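You operate a simulated robot arm through the tools that you are given. There is no shell and no other tool.

You run a simulated robot arm. Do the job below in one go: nothing can be reset, and whatever is moved stays where it is left.

JOB
Stand the part-open stop valve in the valve rest, open its wheel further, then shut it.
Fine: open till it stands a quarter turn or more from shut, shut it tight, then stand the valve back. Set down upright: stop valve.

Only the result counts: the job must be done as asked and must still hold three seconds after the hand-in. Knocking over, shifting, dropping, spilling or breaking anything else fails it.

ROBOT AND FRAMES
A 6-joint arm with a two-finger gripper, fixed in place. Base frame: the origin is on the floor under the middle of its stand, x ahead of it, y to its left, z up. Lengths are in mm, angles in rad, forces in N, time in s.
It reaches about 1572 mm from its shoulder. Its first joint turns from -2.897 to 2.897 rad. Payload 2.45 kg.
Tool frame: the origin (TCP) lies between the finger pads and is the grasp point; the fingertips stand 20 mm ahead of it; z points along the fingers, y is the line along which they close. The gripper opens to 140 mm; its body begins 168 mm behind the TCP.
Orientation is told as [roll, pitch, yaw] about the base's x, y, z axes, in that order, counted from this pose: with the fingers straight down and closing along the base's y, the tool's x points along the base's -x, its y along +y and its z along -z.

CONTROLS
- The arm moves only by the tool servo_tool. Its argument "motion" is a list of rows, each a list of 3 entries, a list of its own where there are three numbers: the shift along the tool's x, y, z in mm, then the turn, a rotation vector about the tool's x, y, z in rad, then the opening, from 0 (shut) to 1 (fully open). In form: [[[tx, ty, tz], [wx, wy, wz], claw], ...]. A call has 1 to 20 rows; each row shifts and turns the commanded pose from where the row before left it, along the tool's axes as they then stand. Each row takes 0.2 s and may step no farther than 50 mm and 0.15 rad from the row before; otherwise, or with a gripper value out of range, the whole call is refused. Where a pose cannot be reached the arm comes as near as it can. A force on the tool above 40 N (or 10 N above the force at the start of the call, whichever is more), or a blocked arm, ends the call early, and 0.2 s more pass. The fingers move at their own pace (about 45 mm/s each) and stop on an object; they squeeze with about 36 N. The grip force told is the motor's: it shows also when the fingers shut on nothing. Time passes only in rows, and 0.2 s behind the last, so rows that do not move let the fingers close. The reply holds the time, the measured pose of the TCP, the force on the tool along the base axes, the opening and the grip force, in the units named above and with some noise, with the torque about the TCP (base axes, N m) and any sound that the robot's microphone picked up.
- Cameras (640 x 400 px; columns grow to the right, rows downward): "scene" is fixed at [399.4, 651.9, 1526.4]; the picture's right is [-0.81, -0.59, 0.00], its down [-0.35, 0.48, -0.80] and it looks along [0.47, -0.65, -0.60] (base axes); focal length 355 px, centre (320, 200). "wrist" rides on the gripper at [78, 11, -209] in the tool frame; the picture's right is [-0.14, 0.99, 0.00], its down [-0.92, -0.13, -0.37] and it looks along [-0.36, -0.05, 0.93] (tool axes); focal length 280 px, centre (320, 200). There is no depth. A picture from a camera that has moved, and an enlarged one, comes with that camera's place and axes in the base frame and with its lens.
- grab_frame(camera): a new picture of that camera. It takes no simulated time.
- zoom(camera, box): a new picture of the part [left, top, right, bottom] of that camera's present view, enlarged. It takes no simulated time.
- finish_job(): hands the job in; it is judged then, once.

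Nothing tells you positions but the pictures and the camera data. Unless the task says otherwise, let go and move clear before handing in.

The tools are called after ">>>" by a JSON object that holds its "method" and its "body". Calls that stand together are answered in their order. servo_tool: Moves the arm, as the interface text tells. Its arguments: {"type":"object","properties":{"motion":{"type":"array","items":{"type":"array"}}},"required":["motion"]} The other tools are called the same way: grab_frame (camera) takes a picture; zoom (camera, box) takes an enlarged picture of a part of a camera's view; finish_job () hands the job in.

At the start:

```text
t: 0.0
tcp_pos: [700.7, -161.5, 1155.4]
ee_rot: [-0.002, 0.0, 0.0]
contact_force: [0.8, -0.7, 0.8]
moment: [0.0, -0.01, -0.03]
grip_width: 140.1
finger_force: 0.1
```

scene: 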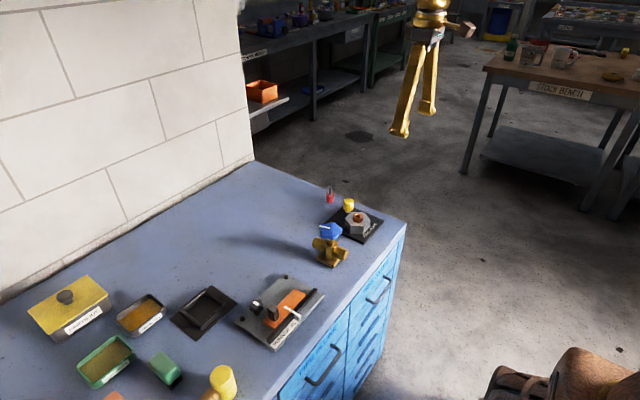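
wrist: 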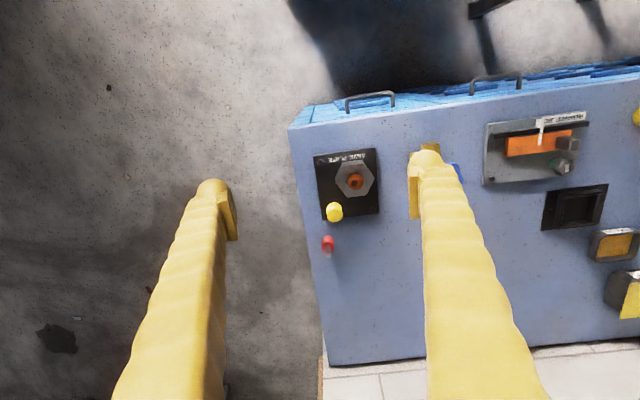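

I see a bench with a brass valve with a blue wheel, and near it a black plate with a hex piece (maybe the valve rest). I'll zoom in to see details before moving.

>>> {"method": "zoom", "body": {"camera": "scene", "box": [280, 170, 420, 280]}}

>>> {"method": "zoom", "body": {"camera": "scene", "box": [140, 250, 340, 400]}}

>>> {"method": "zoom", "body": {"camera": "wrist", "box": [290, 90, 490, 260]}}

>>> {"method": "zoom", "body": {"camera": "wrist", "box": [440, 80, 640, 330]}}

```text
3.64 times, centred on (350, 225) of scene
camera zoom: at [399.4, 651.9, 1526.4], right [-0.81, -0.59, 0.0], down [-0.35, 0.48, -0.8], along [0.47, -0.65, -0.6], focal length 1292 px, centre (211, 109)
```

zoom: 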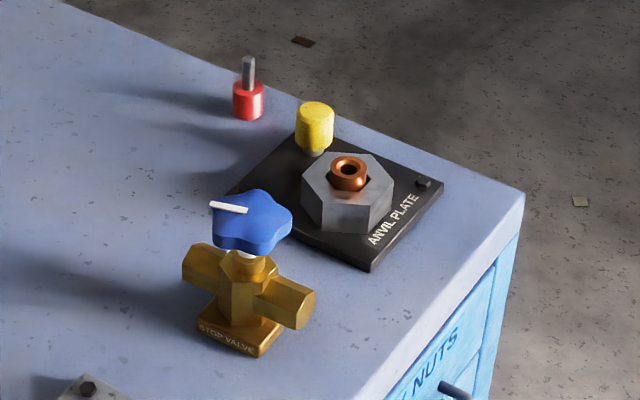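

```text
2.67 times, centred on (240, 325) of scene
camera zoom: at [399.4, 651.9, 1526.4], right [-0.81, -0.59, 0.0], down [-0.35, 0.48, -0.8], along [0.47, -0.65, -0.6], focal length 947 px, centre (533, -133)
```

zoom: 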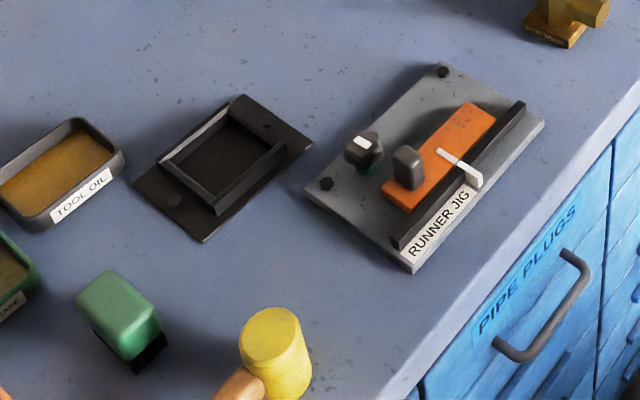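

```text
2.35 times, centred on (390, 175) of wrist
camera zoom: at [624.1, -150.3, 1364.3], right [0.14, 0.99, 0.0], down [0.92, -0.13, 0.37], along [0.37, -0.05, -0.93], focal length 660 px, centre (155, 259)
```

zoom: 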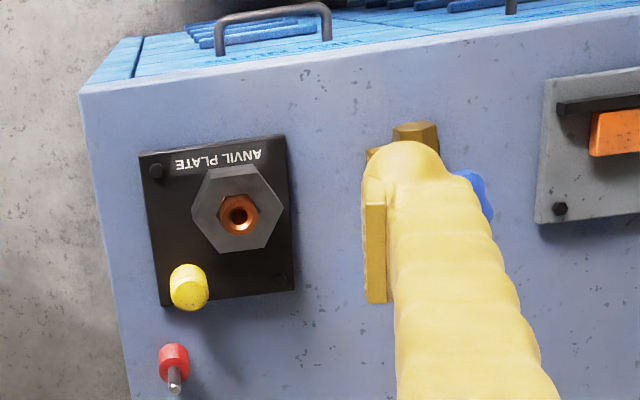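

```text
1.60 times, centred on (540, 205) of wrist
camera zoom: at [624.1, -150.3, 1364.3], right [0.14, 0.99, 0.0], down [0.92, -0.13, 0.37], along [0.37, -0.05, -0.93], focal length 449 px, centre (-32, 192)
```

zoom: 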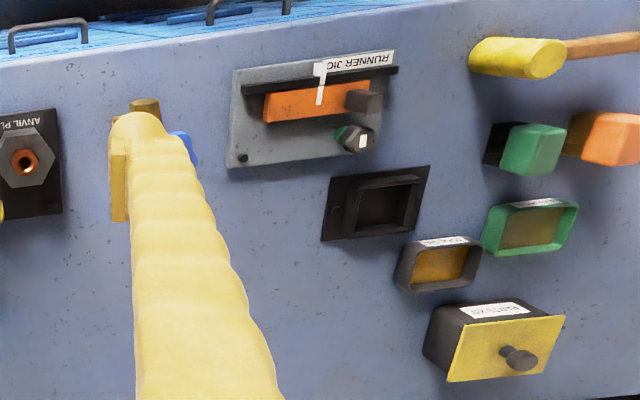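

The valve stands at about (785, 65) on the bench (bench top near z≈780), and the black frame to its left is presumably the valve rest. I'll move above the valve for a close look.

>>> {"method": "servo_tool", "body": {"motion": [[[-3.3, 38.5, 22], [0, 0, 0], 1], [[-3.3, 38.5, 22], [0, 0, 0], 1], [[-3.3, 38.5, 22], [0, 0, 0], 1], [[-3.3, 38.5, 22], [0, 0, 0], 1], [[-3.3, 38.5, 22], [0, 0, 0], 1], [[-3.3, 38.5, 22], [0, 0, 0], 1], [[0, 0, 0], [0, 0, 0], 1], [[0, 0, 0], [0, 0, 0], 1]]}}

>>> {"method": "grab_frame", "body": {"camera": "wrist"}}

>>> {"method": "grab_frame", "body": {"camera": "scene"}}

```text
t: 1.8
tcp_pos: [722.8, 68.5, 1021.7]
ee_rot: [-0.002, 0.0, 0.001]
contact_force: [-0.2, 1.5, 0.9]
moment: [0.02, 0.01, 0.03]
grip_width: 140.3
finger_force: 0.0
```

```text
taken
camera wrist: at [644.6, 79.8, 1231.5], right [0.14, 0.99, 0.0], down [0.92, -0.13, 0.37], along [0.37, -0.05, -0.93], focal length 280 px, centre (320, 200)
```

wrist: 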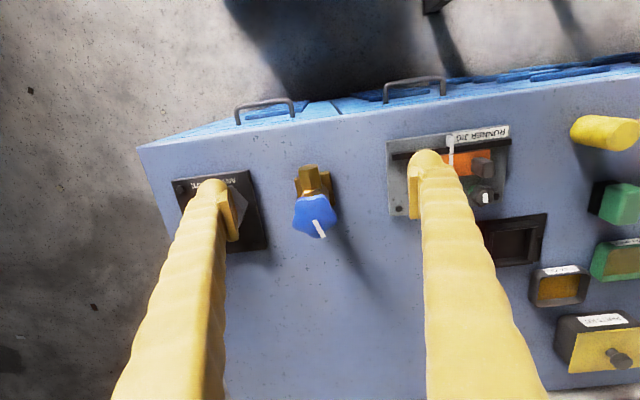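

```text
taken
```

scene: 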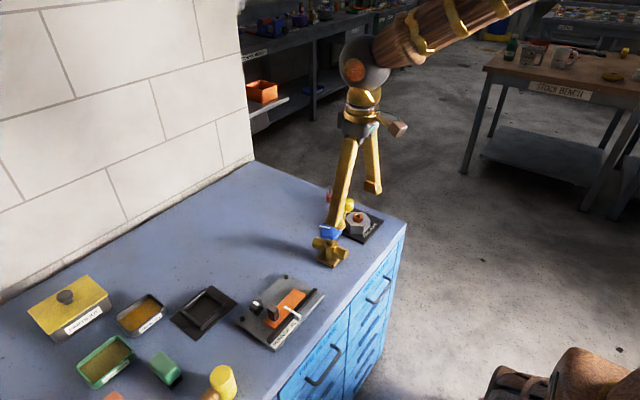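

>>> {"method": "zoom", "body": {"camera": "wrist", "box": [260, 140, 380, 260]}}

>>> {"method": "zoom", "body": {"camera": "wrist", "box": [440, 180, 640, 320]}}

>>> {"method": "zoom", "body": {"camera": "scene", "box": [160, 270, 260, 350]}}

>>> {"method": "zoom", "body": {"camera": "scene", "box": [300, 210, 370, 275]}}

```text
3.33 times, centred on (320, 200) of wrist
camera zoom: at [644.6, 79.8, 1231.5], right [0.14, 0.99, 0.0], down [0.92, -0.13, 0.37], along [0.37, -0.05, -0.93], focal length 935 px, centre (320, 200)
```

zoom: 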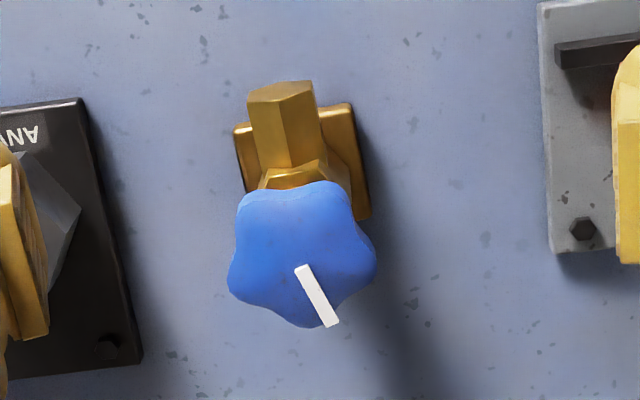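

```text
2.86 times, centred on (540, 250) of wrist
camera zoom: at [644.6, 79.8, 1231.5], right [0.14, 0.99, 0.0], down [0.92, -0.13, 0.37], along [0.37, -0.05, -0.93], focal length 801 px, centre (-309, 57)
```

zoom: 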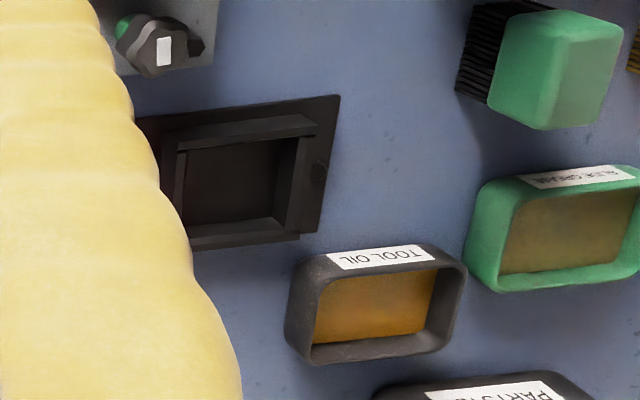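

```text
5.00 times, centred on (210, 310) of scene
camera zoom: at [399.4, 651.9, 1526.4], right [-0.81, -0.59, 0.0], down [-0.35, 0.48, -0.8], along [0.47, -0.65, -0.6], focal length 1776 px, centre (870, -350)
```

zoom: 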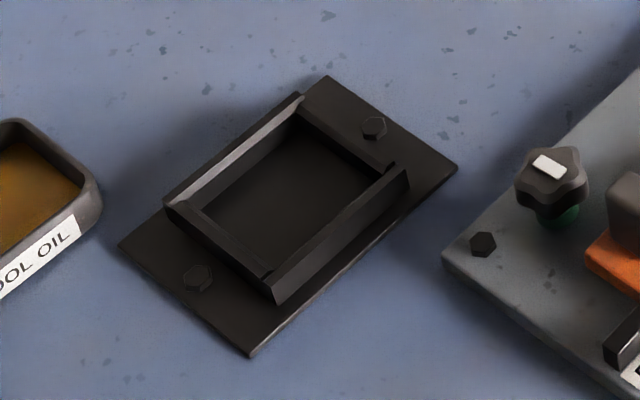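

```text
6.15 times, centred on (335, 242) of scene
camera zoom: at [399.4, 651.9, 1526.4], right [-0.81, -0.59, 0.0], down [-0.35, 0.48, -0.8], along [0.47, -0.65, -0.6], focal length 2186 px, centre (228, -62)
```

zoom: 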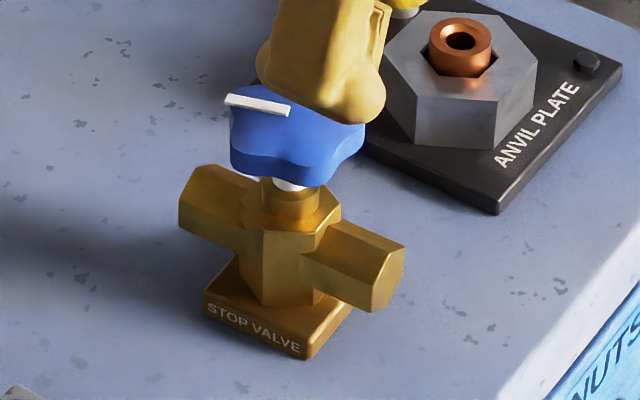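

The valve centre is about (804, 49) with its ports roughly along x, wheel top near z≈881; the rest (black framed pocket) is centred about (950, 382). I'll look at the gripper's finger shape and then get a better view over the rest.

>>> {"method": "zoom", "body": {"camera": "scene", "box": [290, 60, 420, 270]}}

>>> {"method": "servo_tool", "body": {"motion": [[[-20, 45, 0], [0, 0, 0], 1], [[-20, 45, 0], [0, 0, 0], 1], [[-20, 45, 0], [0, 0, 0], 1], [[-20, 45, 0], [0, 0, 0], 1], [[-20, 45, 0], [0, 0, 0], 1], [[-20, 45, 0], [0, 0, 0], 1], [[-20, 40, 0], [0, 0, 0], 1], [[0, 0, 0], [0, 0, 0], 1], [[0, 0, 0], [0, 0, 0], 1]]}}

>>> {"method": "grab_frame", "body": {"camera": "wrist"}}

>>> {"method": "grab_frame", "body": {"camera": "scene"}}

```text
1.90 times, centred on (355, 165) of scene
camera zoom: at [399.4, 651.9, 1526.4], right [-0.81, -0.59, 0.0], down [-0.35, 0.48, -0.8], along [0.47, -0.65, -0.6], focal length 677 px, centre (253, 267)
```

zoom: 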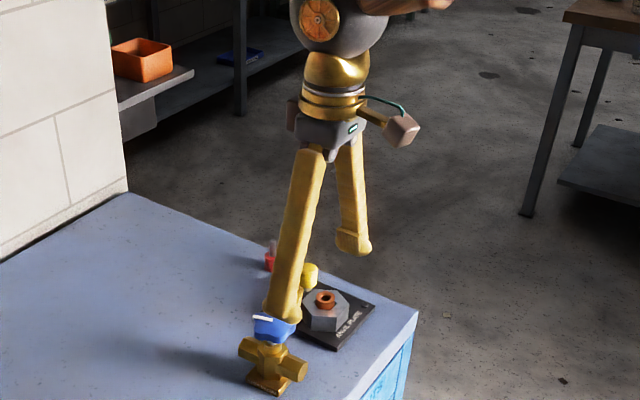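

```text
t: 3.8
tcp_pos: [862.2, 378.8, 1023.0]
ee_rot: [-0.003, 0.0, 0.001]
contact_force: [0.6, -0.6, -0.4]
moment: [0.0, -0.03, 0.02]
grip_width: 140.2
finger_force: 0.0
```

```text
taken
camera wrist: at [784.4, 389.9, 1232.1], right [0.14, 0.99, 0.0], down [0.92, -0.13, 0.37], along [0.37, -0.05, -0.93], focal length 280 px, centre (320, 200)
```

wrist: 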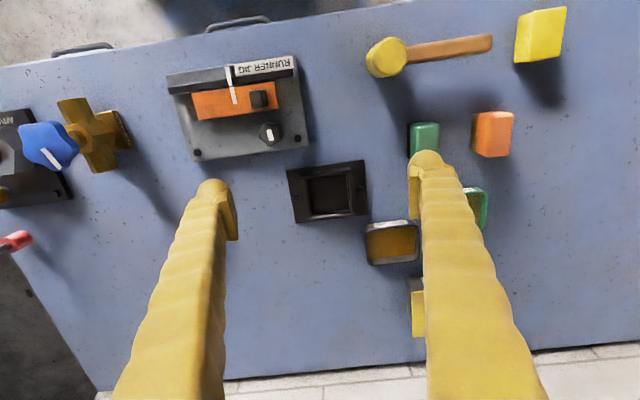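

```text
taken
```

scene: 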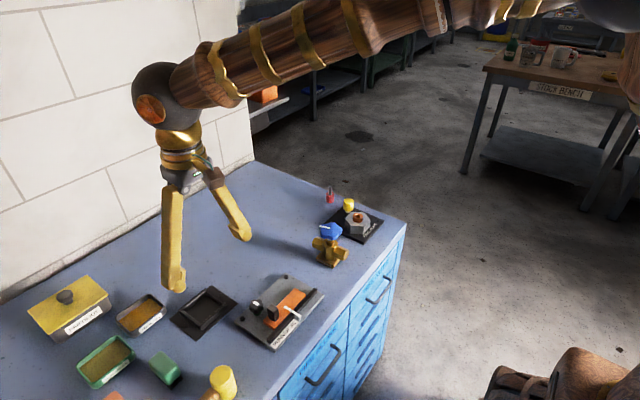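

>>> {"method": "zoom", "body": {"camera": "wrist", "box": [270, 140, 390, 240]}}

>>> {"method": "zoom", "body": {"camera": "wrist", "box": [0, 80, 150, 190]}}

>>> {"method": "zoom", "body": {"camera": "wrist", "box": [150, 40, 330, 180]}}

>>> {"method": "zoom", "body": {"camera": "scene", "box": [300, 210, 370, 275]}}

```text
4.00 times, centred on (330, 190) of wrist
camera zoom: at [784.4, 389.9, 1232.1], right [0.14, 0.99, 0.0], down [0.92, -0.13, 0.37], along [0.37, -0.05, -0.93], focal length 1122 px, centre (280, 240)
```

zoom: 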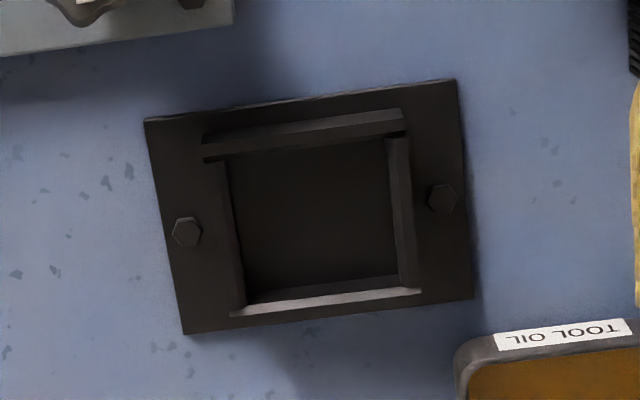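

```text
3.64 times, centred on (75, 135) of wrist
camera zoom: at [784.4, 389.9, 1232.1], right [0.14, 0.99, 0.0], down [0.92, -0.13, 0.37], along [0.37, -0.05, -0.93], focal length 1020 px, centre (1211, 436)
```

zoom: 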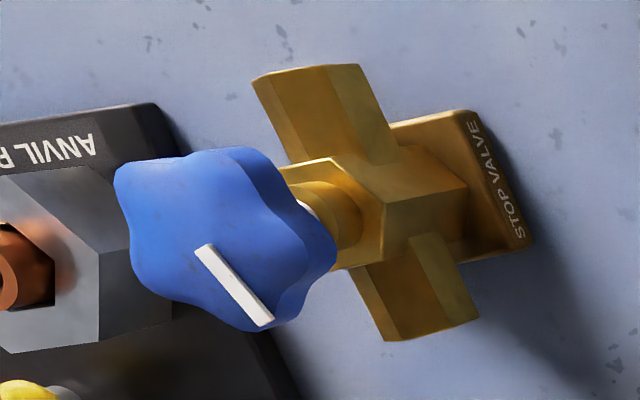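

```text
2.86 times, centred on (240, 110) of wrist
camera zoom: at [784.4, 389.9, 1232.1], right [0.14, 0.99, 0.0], down [0.92, -0.13, 0.37], along [0.37, -0.05, -0.93], focal length 801 px, centre (549, 457)
```

zoom: 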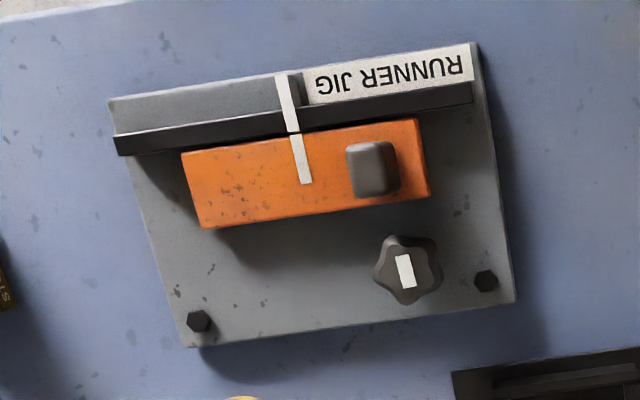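

```text
6.15 times, centred on (335, 242) of scene
camera zoom: at [399.4, 651.9, 1526.4], right [-0.81, -0.59, 0.0], down [-0.35, 0.48, -0.8], along [0.47, -0.65, -0.6], focal length 2186 px, centre (228, -62)
```

zoom: 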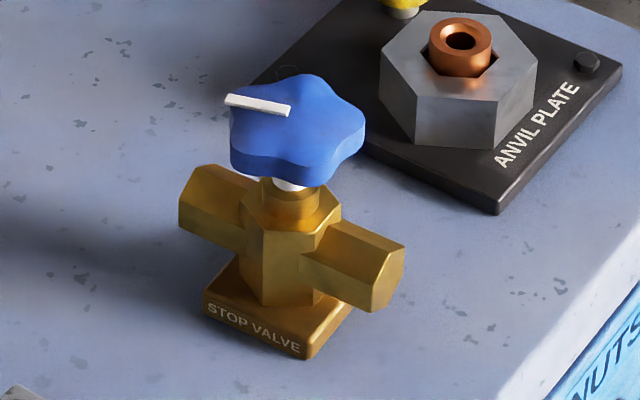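

The rest pocket is about 67×72 mm inside, centred near (951, 382), and the valve base is about 60 mm square, centred near (802.5, 50) with ports along x (≈102 mm end to end). I'll go back above the valve and turn the gripper so it can close on the two port ends.

>>> {"method": "servo_tool", "body": {"motion": [[[7.46, -41.1, 2.9], [0, 0, 0], 1], [[7.46, -41.1, 2.9], [0, 0, 0], 1], [[7.46, -41.1, 2.9], [0, 0, 0], 1], [[7.46, -41.1, 2.9], [0, 0, 0], 1], [[7.46, -41.1, 2.9], [0, 0, 0], 1], [[7.46, -41.1, 2.9], [0, 0, 0], 1], [[7.46, -41.1, 2.9], [0, 0, 0], 1], [[7.46, -41.1, 2.9], [0, 0, 0], 1], [[0, 0, 0], [0, 0, 0.14], 1], [[0, 0, 0], [0, 0, 0.14], 1], [[0, 0, 0], [0, 0, 0.14], 1], [[0, 0, 0], [0, 0, 0.14], 1], [[0, 0, 0], [0, 0, 0.14], 1], [[0, 0, 0], [0, 0, 0.14], 1], [[0, 0, 0], [0, 0, 0.14], 1], [[0, 0, 0], [0, 0, 0.14], 1], [[0, 0, 0], [0, 0, 0.14], 1], [[0, 0, 0], [0, 0, 0.14], 1], [[0, 0, 0], [0, 0, 0.115], 1], [[0, 0, 0], [0, 0, 0], 1]]}}

>>> {"method": "grab_frame", "body": {"camera": "wrist"}}

>>> {"method": "grab_frame", "body": {"camera": "scene"}}

```text
t: 8.0
tcp_pos: [802.2, 49.9, 999.0]
ee_rot: [-0.001, -0.002, -1.517]
contact_force: [0.5, 0.3, -0.2]
moment: [-0.02, -0.01, 0.03]
grip_width: 140.1
finger_force: 0.0
```

```text
taken
camera wrist: at [809.0, 129.6, 1209.0], right [1.0, -0.08, 0.0], down [-0.08, -0.93, 0.37], along [-0.03, -0.37, -0.93], focal length 280 px, centre (320, 200)
```

wrist: 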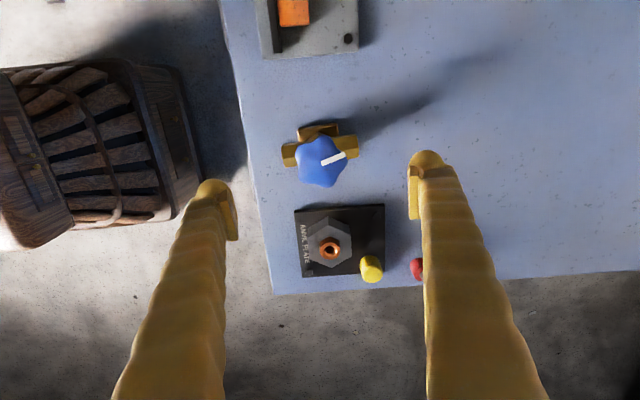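

```text
taken
```

scene: 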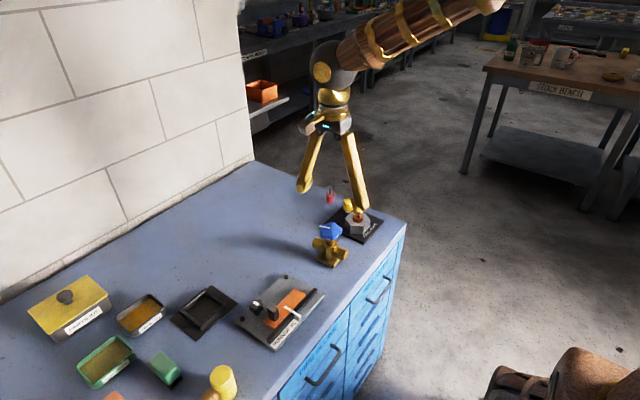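

>>> {"method": "zoom", "body": {"camera": "wrist", "box": [250, 100, 400, 200]}}

```text
4.00 times, centred on (325, 150) of wrist
camera zoom: at [809.0, 129.6, 1209.0], right [1.0, -0.08, 0.0], down [-0.08, -0.93, 0.37], along [-0.03, -0.37, -0.93], focal length 1122 px, centre (300, 400)
```

zoom: 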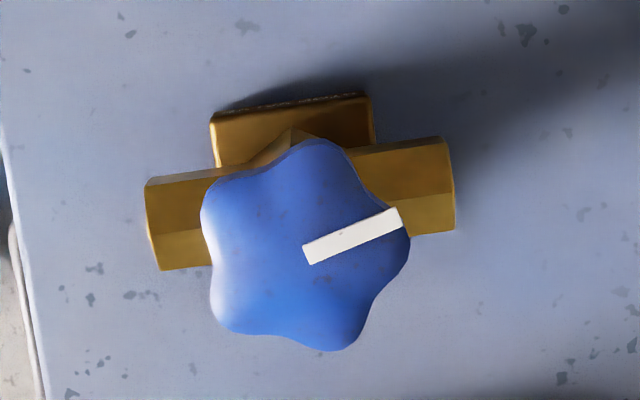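

The gripper is now aligned with the ports, and the estimates agree on the valve centre (802.5, 49). I'll lower the fingers around the port ends, stopping at port height, before closing.

>>> {"method": "servo_tool", "body": {"motion": [[[0, 0, 40], [0, 0, 0], 1], [[0, 0, 40], [0, 0, 0], 1], [[0, 0, 30], [0, 0, 0], 1], [[0, 0, 0], [0, 0, 0], 1]]}}

>>> {"method": "zoom", "body": {"camera": "scene", "box": [270, 120, 410, 280]}}

>>> {"method": "grab_frame", "body": {"camera": "wrist"}}

```text
t: 9.0
tcp_pos: [802.9, 50.7, 888.4]
ee_rot: [0.0, -0.002, -1.514]
contact_force: [-0.2, 0.7, -0.4]
moment: [-0.02, 0.01, -0.02]
grip_width: 139.9
finger_force: 0.0
```

```text
2.50 times, centred on (340, 200) of scene
camera zoom: at [399.4, 651.9, 1526.4], right [-0.81, -0.59, 0.0], down [-0.35, 0.48, -0.8], along [0.47, -0.65, -0.6], focal length 888 px, centre (270, 200)
```

zoom: 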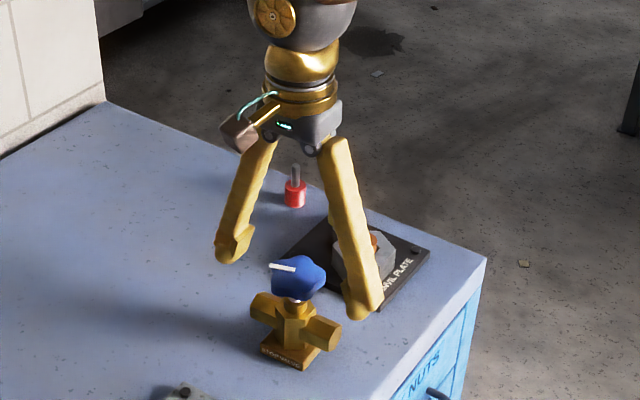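

```text
taken
camera wrist: at [809.2, 129.5, 1099.3], right [1.0, -0.08, 0.0], down [-0.08, -0.93, 0.37], along [-0.03, -0.37, -0.93], focal length 280 px, centre (320, 200)
```

wrist: 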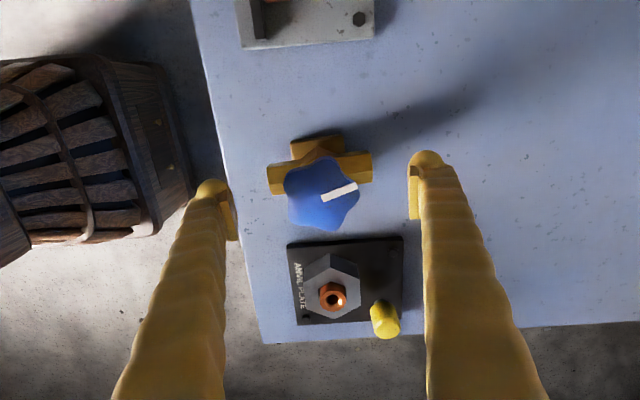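

The valve is centred between the fingers. I'll lower to port height (TCP z≈816).

>>> {"method": "servo_tool", "body": {"motion": [[[0, 0, 25], [0, 0, 0], 1], [[0, 0, 25], [0, 0, 0], 1], [[0, 0, 22], [0, 0, 0], 1], [[0, 0, 0], [0, 0, 0], 1]]}}

>>> {"method": "zoom", "body": {"camera": "scene", "box": [270, 150, 410, 280]}}

>>> {"method": "zoom", "body": {"camera": "wrist", "box": [190, 80, 450, 280]}}

```text
t: 10.0
tcp_pos: [802.7, 50.2, 818.1]
ee_rot: [0.002, -0.003, -1.515]
contact_force: [0.0, 0.5, 0.7]
moment: [0.0, -0.02, 0.02]
grip_width: 139.9
finger_force: 0.0
```

```text
3.08 times, centred on (340, 215) of scene
camera zoom: at [399.4, 651.9, 1526.4], right [-0.81, -0.59, 0.0], down [-0.35, 0.48, -0.8], along [0.47, -0.65, -0.6], focal length 1093 px, centre (258, 154)
```

zoom: 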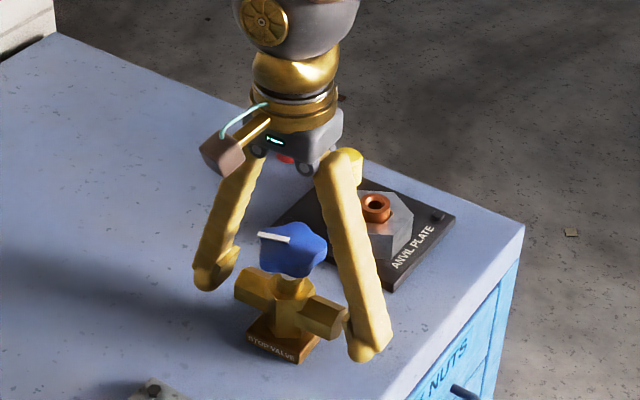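

```text
2.00 times, centred on (320, 180) of wrist
camera zoom: at [809.0, 129.7, 1027.0], right [1.0, -0.08, 0.0], down [-0.08, -0.93, 0.37], along [-0.03, -0.37, -0.93], focal length 561 px, centre (320, 240)
```

zoom: 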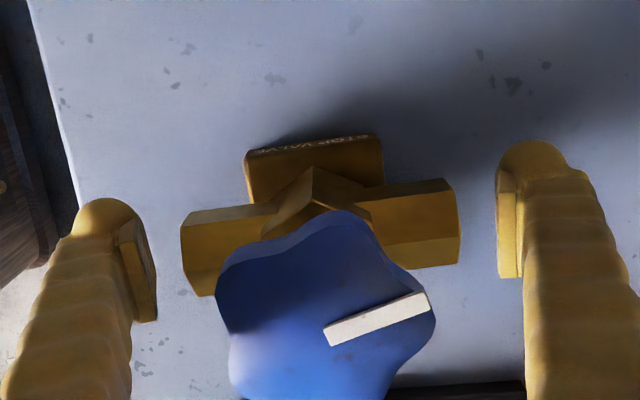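

Port axis is level with the pads. Closing on the port ends now.

>>> {"method": "servo_tool", "body": {"motion": [[[0, 0, 0], [0, 0, 0], 0.6], [[0, 0, 0], [0, 0, 0], 0.6], [[0, 0, 0], [0, 0, 0], 0.6], [[0, 0, 0], [0, 0, 0], 0.6], [[0, 0, 0], [0, 0, 0], 0.6]]}}

>>> {"method": "zoom", "body": {"camera": "wrist", "box": [190, 80, 450, 280]}}

```text
t: 11.2
tcp_pos: [802.1, 49.2, 817.4]
ee_rot: [0.0, -0.001, -1.514]
contact_force: [-0.2, 0.3, 0.0]
moment: [-0.01, 0.01, 0.0]
grip_width: 111.8
finger_force: 36.1
```

```text
2.00 times, centred on (320, 180) of wrist
camera zoom: at [809.0, 129.7, 1027.1], right [1.0, -0.08, 0.0], down [-0.08, -0.93, 0.37], along [-0.03, -0.37, -0.93], focal length 561 px, centre (320, 240)
```

zoom: 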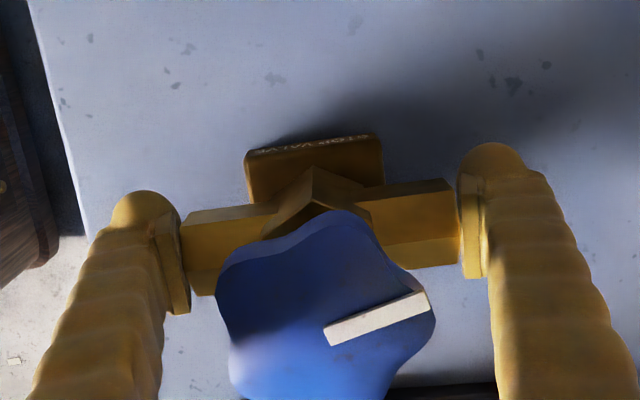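

Gripped: the ports are about 112 mm end to end and the grip force is 36 N. Now a small lift to check the hold.

>>> {"method": "servo_tool", "body": {"motion": [[[0, 0, 0], [0, 0, 0], 0.3], [[0, 0, -5], [0, 0, 0], 0.3], [[0, 0, -10], [0, 0, 0], 0.3], [[0, 0, -10], [0, 0, 0], 0.3], [[0, 0, -15], [0, 0, 0], 0.3], [[0, 0, 0], [0, 0, 0], 0.3]]}}

>>> {"method": "zoom", "body": {"camera": "scene", "box": [270, 150, 410, 280]}}

>>> {"method": "zoom", "body": {"camera": "wrist", "box": [190, 80, 450, 280]}}

```text
t: 12.6
tcp_pos: [802.3, 50.7, 858.0]
ee_rot: [0.001, -0.002, -1.516]
contact_force: [0.2, -0.4, -6.9]
moment: [0.02, 0.0, 0.01]
grip_width: 111.3
finger_force: 35.6
```

```text
3.08 times, centred on (340, 215) of scene
camera zoom: at [399.4, 651.9, 1526.4], right [-0.81, -0.59, 0.0], down [-0.35, 0.48, -0.8], along [0.47, -0.65, -0.6], focal length 1093 px, centre (258, 154)
```

zoom: 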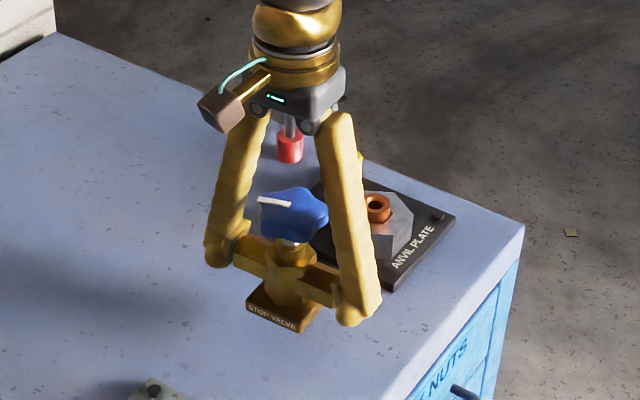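

```text
2.00 times, centred on (320, 180) of wrist
camera zoom: at [809.1, 129.5, 1067.1], right [1.0, -0.08, 0.0], down [-0.08, -0.93, 0.37], along [-0.03, -0.37, -0.93], focal length 561 px, centre (320, 240)
```

zoom: 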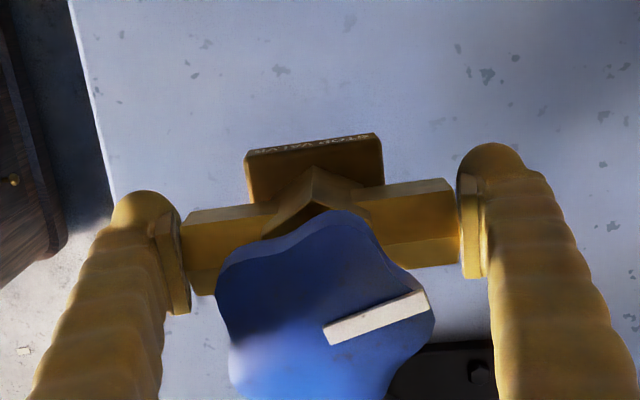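

Holding firmly (about 7 N weight), no tilt. I'll raise it, square it up with the rest, and stop just short of the rest so the wrist camera looks straight down on the pocket.

>>> {"method": "servo_tool", "body": {"motion": [[[0, 0, -26], [0, 0, 0.014], 0.3], [[0, 0, -26], [0, 0, 0.014], 0.3], [[0, 0, -26], [0, 0, 0.014], 0.3], [[0, 0, -26], [0, 0, 0.014], 0.3], [[31.1, 18.6, 0], [0, 0, 0], 0.3], [[31.1, 18.6, 0], [0, 0, 0], 0.3], [[31.1, 18.6, 0], [0, 0, 0], 0.3], [[31.1, 18.6, 0], [0, 0, 0], 0.3], [[31.1, 18.6, 0], [0, 0, 0], 0.3], [[31.1, 18.6, 0], [0, 0, 0], 0.3], [[31.1, 18.6, 0], [0, 0, 0], 0.3], [[31.1, 18.6, 0], [0, 0, 0], 0.3], [[0, 0, 0], [0, 0, 0], 0.3], [[0, 0, 0], [0, 0, 0], 0.3]]}}

>>> {"method": "grab_frame", "body": {"camera": "wrist"}}

>>> {"method": "grab_frame", "body": {"camera": "scene"}}

```text
t: 15.6
tcp_pos: [951.8, 298.9, 962.4]
ee_rot: [0.0, -0.002, -1.571]
contact_force: [0.8, -0.7, -6.2]
moment: [-0.01, 0.02, -0.01]
grip_width: 105.9
finger_force: 35.5
```

```text
taken
camera wrist: at [962.4, 378.3, 1171.5], right [0.99, -0.14, 0.0], down [-0.13, -0.92, 0.37], along [-0.05, -0.37, -0.93], focal length 280 px, centre (320, 200)
```

wrist: 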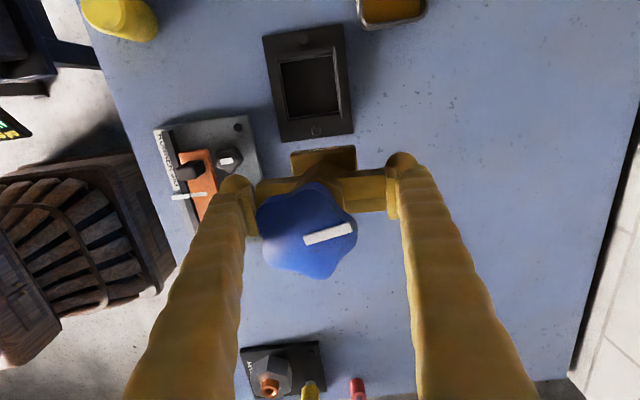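

```text
taken
```

scene: 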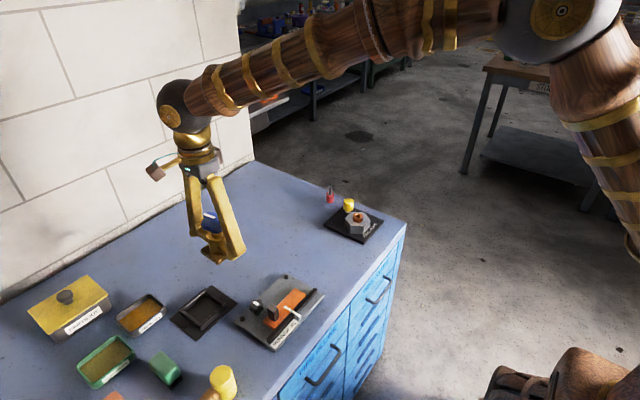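

The grip width dropped from 111 to 106 mm, so something shifted in the grip; I'll look closely before continuing.

>>> {"method": "zoom", "body": {"camera": "wrist", "box": [220, 120, 440, 290]}}

>>> {"method": "zoom", "body": {"camera": "scene", "box": [150, 130, 270, 270]}}

>>> {"method": "zoom", "body": {"camera": "wrist", "box": [250, 10, 370, 150]}}

```text
2.35 times, centred on (330, 205) of wrist
camera zoom: at [962.4, 378.3, 1171.5], right [0.99, -0.14, 0.0], down [-0.13, -0.92, 0.37], along [-0.05, -0.37, -0.93], focal length 660 px, centre (296, 188)
```

zoom: 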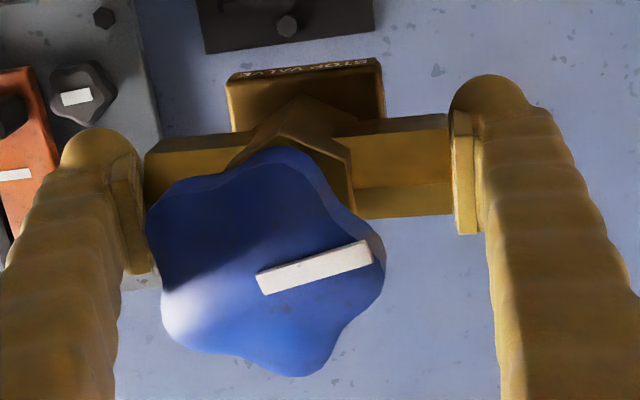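

```text
2.86 times, centred on (210, 200) of scene
camera zoom: at [399.4, 651.9, 1526.4], right [-0.81, -0.59, 0.0], down [-0.35, 0.48, -0.8], along [0.47, -0.65, -0.6], focal length 1015 px, centre (634, 200)
```

zoom: 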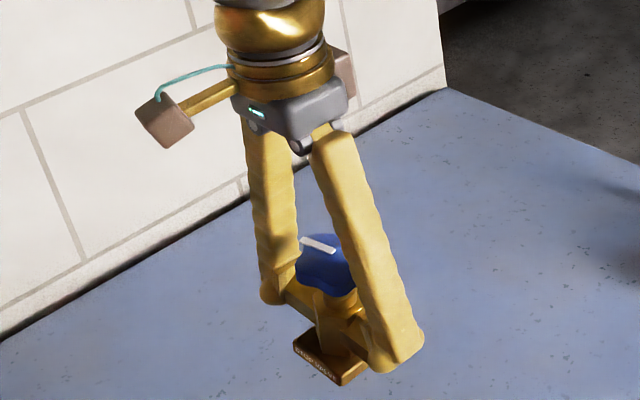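

```text
2.86 times, centred on (310, 80) of wrist
camera zoom: at [962.4, 378.3, 1171.5], right [0.99, -0.14, 0.0], down [-0.13, -0.92, 0.37], along [-0.05, -0.37, -0.93], focal length 801 px, centre (349, 543)
```

zoom: 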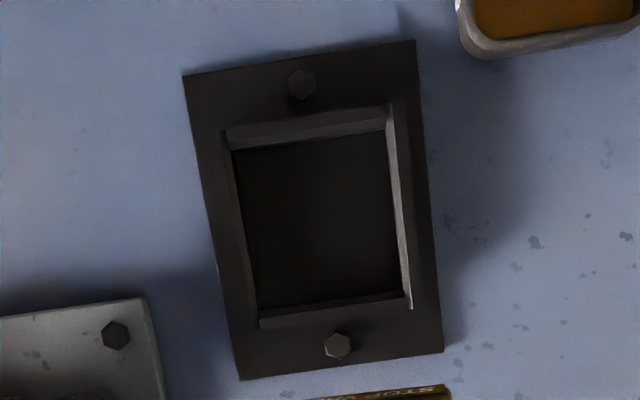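

>>> {"method": "zoom", "body": {"camera": "scene", "box": [185, 200, 250, 270]}}

>>> {"method": "zoom", "body": {"camera": "wrist", "box": [225, 140, 325, 240]}}

>>> {"method": "zoom", "body": {"camera": "wrist", "box": [320, 130, 430, 230]}}

```text
5.71 times, centred on (218, 235) of scene
camera zoom: at [399.4, 651.9, 1526.4], right [-0.81, -0.59, 0.0], down [-0.35, 0.48, -0.8], along [0.47, -0.65, -0.6], focal length 2030 px, centre (906, 0)
```

zoom: 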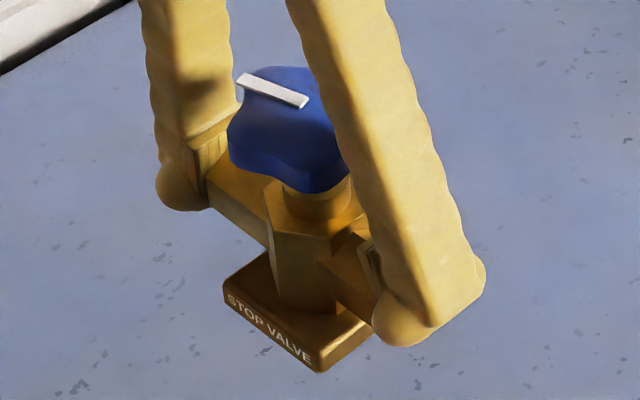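

```text
4.00 times, centred on (275, 190) of wrist
camera zoom: at [962.4, 378.3, 1171.5], right [0.99, -0.14, 0.0], down [-0.13, -0.92, 0.37], along [-0.05, -0.37, -0.93], focal length 1122 px, centre (500, 240)
```

zoom: 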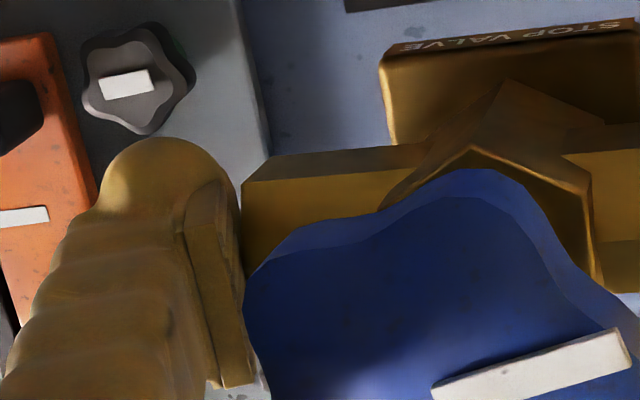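

```text
4.00 times, centred on (375, 180) of wrist
camera zoom: at [962.4, 378.3, 1171.5], right [0.99, -0.14, 0.0], down [-0.13, -0.92, 0.37], along [-0.05, -0.37, -0.93], focal length 1122 px, centre (100, 280)
```

zoom: 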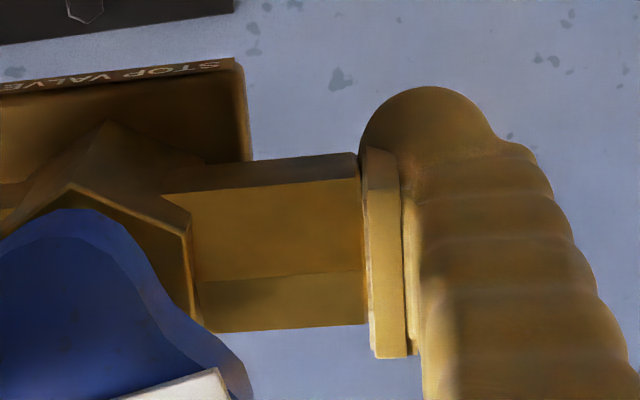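

The valve has tipped in the grip (base toward +x, wheel toward −x, roughly 0.15–0.2 rad); I gripped a bit high on the ports. I'll hold still briefly to see whether it keeps slipping.

>>> {"method": "servo_tool", "body": {"motion": [[[0, 0, 0], [0, 0, 0], 0.3], [[0, 0, 0], [0, 0, 0], 0.3]]}}

>>> {"method": "zoom", "body": {"camera": "wrist", "box": [220, 120, 440, 290]}}

```text
t: 16.2
tcp_pos: [950.6, 298.3, 961.8]
ee_rot: [-0.001, -0.001, -1.571]
contact_force: [-0.6, 1.2, -7.0]
moment: [0.02, -0.03, -0.01]
grip_width: 105.3
finger_force: 35.7
```

```text
2.35 times, centred on (330, 205) of wrist
camera zoom: at [962.3, 378.3, 1171.5], right [0.99, -0.14, 0.0], down [-0.13, -0.92, 0.37], along [-0.05, -0.37, -0.93], focal length 660 px, centre (296, 188)
```

zoom: 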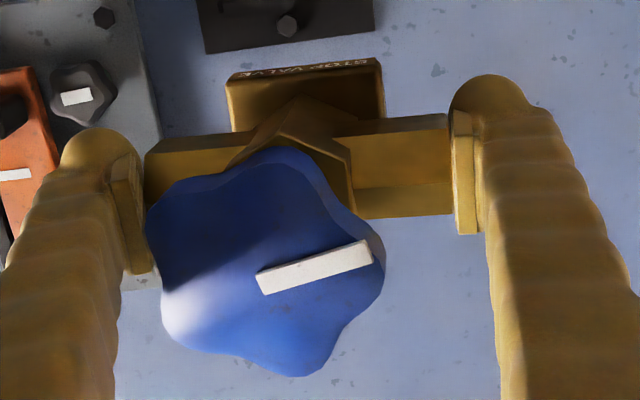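

The wheel looks smaller than before, which means the valve has slid about 14 mm down towards the fingertips and tilted. I'll set it down gently on the free patch of bench nearby (about x 985, y 240) and take a better grip.

>>> {"method": "servo_tool", "body": {"motion": [[[-7.4, 4.25, 8], [0, 0, 0], 0.3], [[-7.4, 4.25, 13], [0, 0, 0], 0.3], [[-7.4, 4.25, 14], [0, 0, 0], 0.3], [[-7.4, 4.25, 14], [0, 0, 0], 0.3], [[-7.4, 4.25, 14], [0, 0, 0], 0.3], [[-7.4, 4.25, 14], [0, 0, 0], 0.3], [[-7.4, 4.25, 12], [0, 0, 0], 0.3], [[-7.4, 4.25, 8], [0, 0, 0], 0.3], [[0, 0, 5], [0, 0, 0], 0.3], [[0, 0, 0], [0, 0, 0], 0.3]]}}

>>> {"method": "zoom", "body": {"camera": "wrist", "box": [220, 120, 440, 290]}}

>>> {"method": "zoom", "body": {"camera": "scene", "box": [190, 170, 310, 300]}}

```text
t: 18.4
tcp_pos: [984.2, 239.5, 859.8]
ee_rot: [-0.001, -0.003, -1.572]
contact_force: [0.5, 0.1, -5.8]
moment: [0.02, 0.01, 0.01]
grip_width: 105.3
finger_force: 36.3
```

```text
2.35 times, centred on (330, 205) of wrist
camera zoom: at [995.7, 318.5, 1068.3], right [0.99, -0.14, 0.0], down [-0.13, -0.92, 0.37], along [-0.05, -0.37, -0.93], focal length 660 px, centre (296, 188)
```

zoom: 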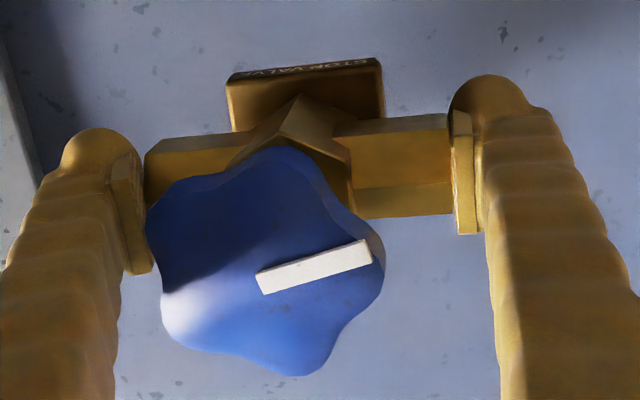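

```text
3.08 times, centred on (250, 235) of scene
camera zoom: at [399.4, 651.9, 1526.4], right [-0.81, -0.59, 0.0], down [-0.35, 0.48, -0.8], along [0.47, -0.65, -0.6], focal length 1093 px, centre (535, 92)
```

zoom: 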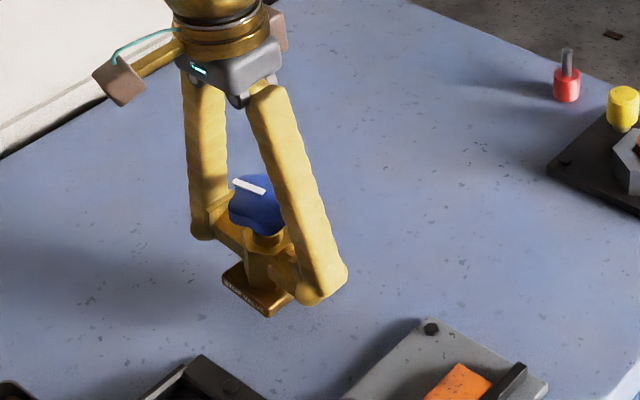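

Stable for now. Lowering slowly to let the base touch the bench.

>>> {"method": "servo_tool", "body": {"motion": [[[0, 0, 5], [0, 0, 0], 0.3], [[0, 0, 5], [0, 0, 0], 0.3], [[0, 0, 4], [0, 0, 0], 0.3], [[0, 0, 3], [0, 0, 0], 0.3], [[0, 0, 2], [0, 0, 0], 0.3], [[0, 0, 2], [0, 0, 0], 0.3], [[0, 0, 0], [0, 0, 0], 0.3]]}}

>>> {"method": "zoom", "body": {"camera": "scene", "box": [200, 200, 290, 290]}}

```text
t: 20.0
tcp_pos: [983.3, 240.0, 838.0]
ee_rot: [-0.001, -0.002, -1.571]
contact_force: [1.1, 0.2, -6.3]
moment: [0.02, 0.01, -0.01]
grip_width: 105.6
finger_force: 36.5
```

```text
4.44 times, centred on (245, 245) of scene
camera zoom: at [399.4, 651.9, 1526.4], right [-0.81, -0.59, 0.0], down [-0.35, 0.48, -0.8], along [0.47, -0.65, -0.6], focal length 1579 px, centre (653, 0)
```

zoom: 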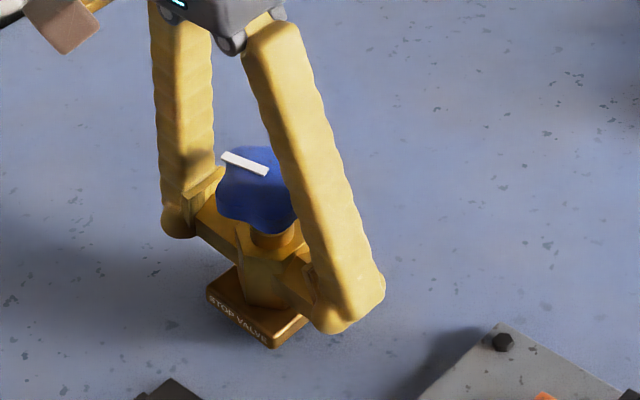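

>>> {"method": "servo_tool", "body": {"motion": [[[0, 0, 2.5], [0, 0, 0], 0.3], [[0, 0, 2.5], [0, 0, 0], 0.3], [[0, 0, 2.5], [0, 0, 0], 0.3], [[0, 0, 2.5], [0, 0, 0], 0.3], [[0, 0, 2], [0, 0, 0], 0.3], [[0, 0, 0], [0, 0, 0], 0.3]]}}

>>> {"method": "zoom", "body": {"camera": "scene", "box": [200, 200, 290, 290]}}

>>> {"method": "zoom", "body": {"camera": "wrist", "box": [220, 120, 440, 290]}}

```text
t: 21.4
tcp_pos: [987.6, 238.1, 830.3]
ee_rot: [0.008, 0.0, -1.571]
contact_force: [-4.0, 0.9, 5.5]
moment: [-0.03, 0.43, 0.0]
grip_width: 106.9
finger_force: 36.3
stopped in row 6: the force on the tool passed its limit at 41 N (the readings are from after the stop); the commanded pose is now the measured one
```

```text
4.44 times, centred on (245, 245) of scene
camera zoom: at [399.4, 651.9, 1526.4], right [-0.81, -0.59, 0.0], down [-0.35, 0.48, -0.8], along [0.47, -0.65, -0.6], focal length 1579 px, centre (653, 0)
```

zoom: 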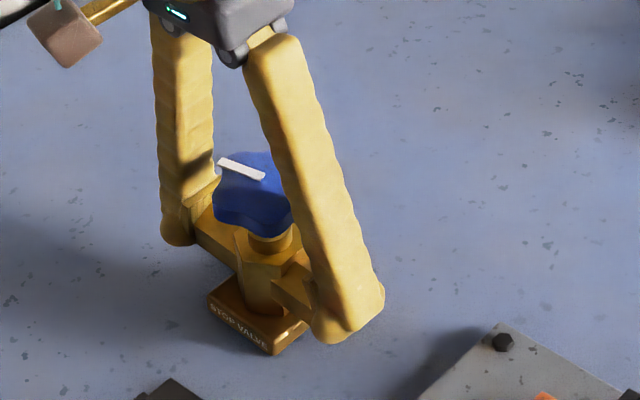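

```text
2.35 times, centred on (330, 205) of wrist
camera zoom: at [996.4, 318.4, 1038.9], right [0.99, -0.14, 0.01], down [-0.13, -0.92, 0.37], along [-0.04, -0.37, -0.93], focal length 660 px, centre (296, 188)
```

zoom: 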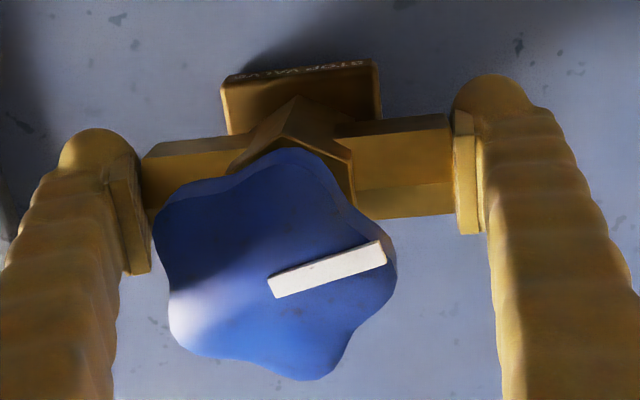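

The base is on the bench and the valve partly righted (still leaning ~0.1 rad, well within its stability). I'll ease the fingers open slightly so it settles flat.

>>> {"method": "servo_tool", "body": {"motion": [[[0, 0, 0], [0.04, 0, 0], 0.3], [[0, 0, 0], [0.04, 0, 0], 0.3], [[0, 0, 0], [0.02, 0, 0], 0.3], [[0, 0, 0], [0, 0, 0], 0.3]]}}

>>> {"method": "zoom", "body": {"camera": "scene", "box": [200, 200, 290, 290]}}

>>> {"method": "zoom", "body": {"camera": "wrist", "box": [220, 120, 440, 290]}}

```text
t: 22.4
tcp_pos: [986.8, 238.8, 829.1]
ee_rot: [-0.094, 0.0, -1.572]
contact_force: [-1.6, -0.1, -4.8]
moment: [0.0, 0.17, 0.0]
grip_width: 105.6
finger_force: 36.0
```

```text
4.44 times, centred on (245, 245) of scene
camera zoom: at [399.4, 651.9, 1526.4], right [-0.81, -0.59, 0.0], down [-0.35, 0.48, -0.8], along [0.47, -0.65, -0.6], focal length 1579 px, centre (653, 0)
```

zoom: 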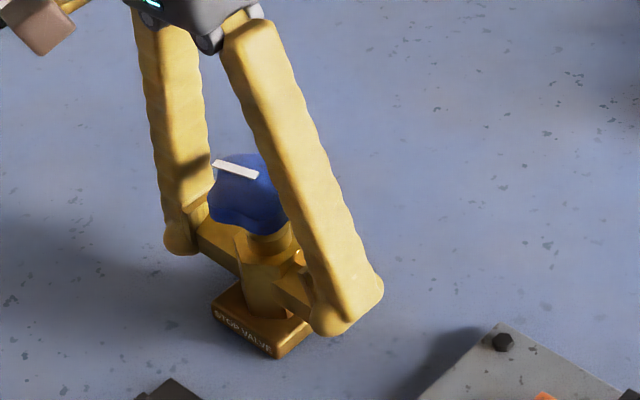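

```text
2.35 times, centred on (330, 205) of wrist
camera zoom: at [1017.2, 318.6, 1036.1], right [0.99, -0.14, -0.09], down [-0.09, -0.92, 0.38], along [-0.14, -0.37, -0.92], focal length 660 px, centre (296, 188)
```

zoom: 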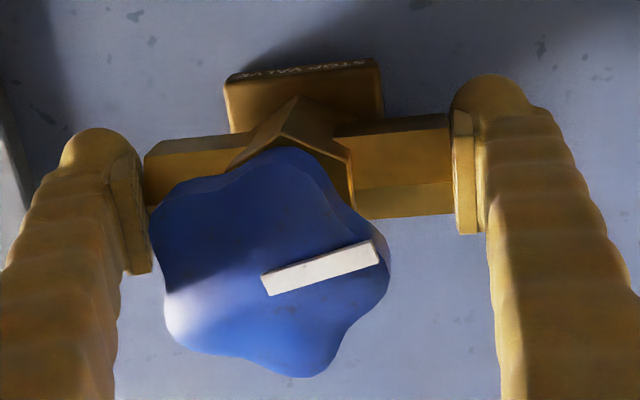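

>>> {"method": "servo_tool", "body": {"motion": [[[0, 0, 1.5], [0, 0, 0], 0.3], [[0, 0, 1.5], [0, 0, 0], 0.3], [[0, 0, 1], [0, 0, 0], 0.3], [[0, 0, 0], [0, 0, 0], 0.3]]}}

>>> {"method": "zoom", "body": {"camera": "scene", "box": [200, 200, 290, 290]}}

```text
t: 23.4
tcp_pos: [987.5, 239.8, 826.8]
ee_rot: [-0.092, 0.004, -1.569]
contact_force: [10.2, 1.7, 34.3]
moment: [-0.15, 0.74, 0.01]
grip_width: 106.7
finger_force: 36.4
```

```text
4.44 times, centred on (245, 245) of scene
camera zoom: at [399.4, 651.9, 1526.4], right [-0.81, -0.59, 0.0], down [-0.35, 0.48, -0.8], along [0.47, -0.65, -0.6], focal length 1579 px, centre (653, 0)
```

zoom: 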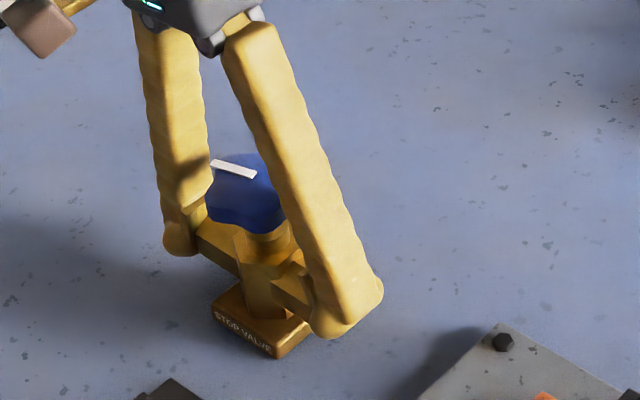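

>>> {"method": "servo_tool", "body": {"motion": [[[0, 0, -1.5], [0.03, 0, 0], 0.3], [[0, 0, 0], [0.03, 0, 0], 0.3], [[0, 0, 0.5], [0, 0, 0], 0.3], [[0, 0, 0], [0, 0, 0], 0.3]]}}

>>> {"method": "zoom", "body": {"camera": "scene", "box": [200, 200, 290, 290]}}

```text
t: 24.4
tcp_pos: [985.8, 239.3, 825.2]
ee_rot: [-0.153, 0.001, -1.57]
contact_force: [3.1, -2.6, 10.1]
moment: [-0.12, -0.61, -0.03]
grip_width: 106.8
finger_force: 35.9
```

```text
4.44 times, centred on (245, 245) of scene
camera zoom: at [399.4, 651.9, 1526.4], right [-0.81, -0.59, 0.0], down [-0.35, 0.48, -0.8], along [0.47, -0.65, -0.6], focal length 1579 px, centre (653, 0)
```

zoom: 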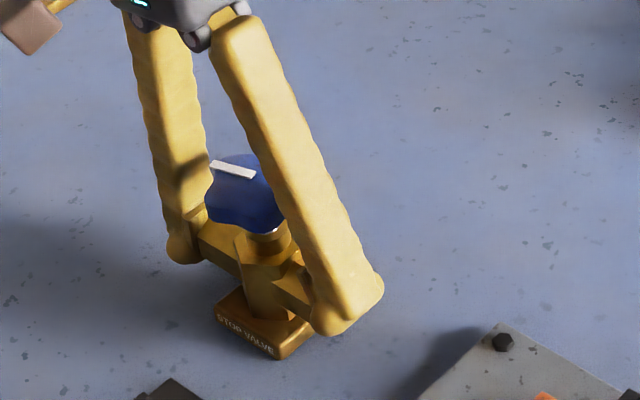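

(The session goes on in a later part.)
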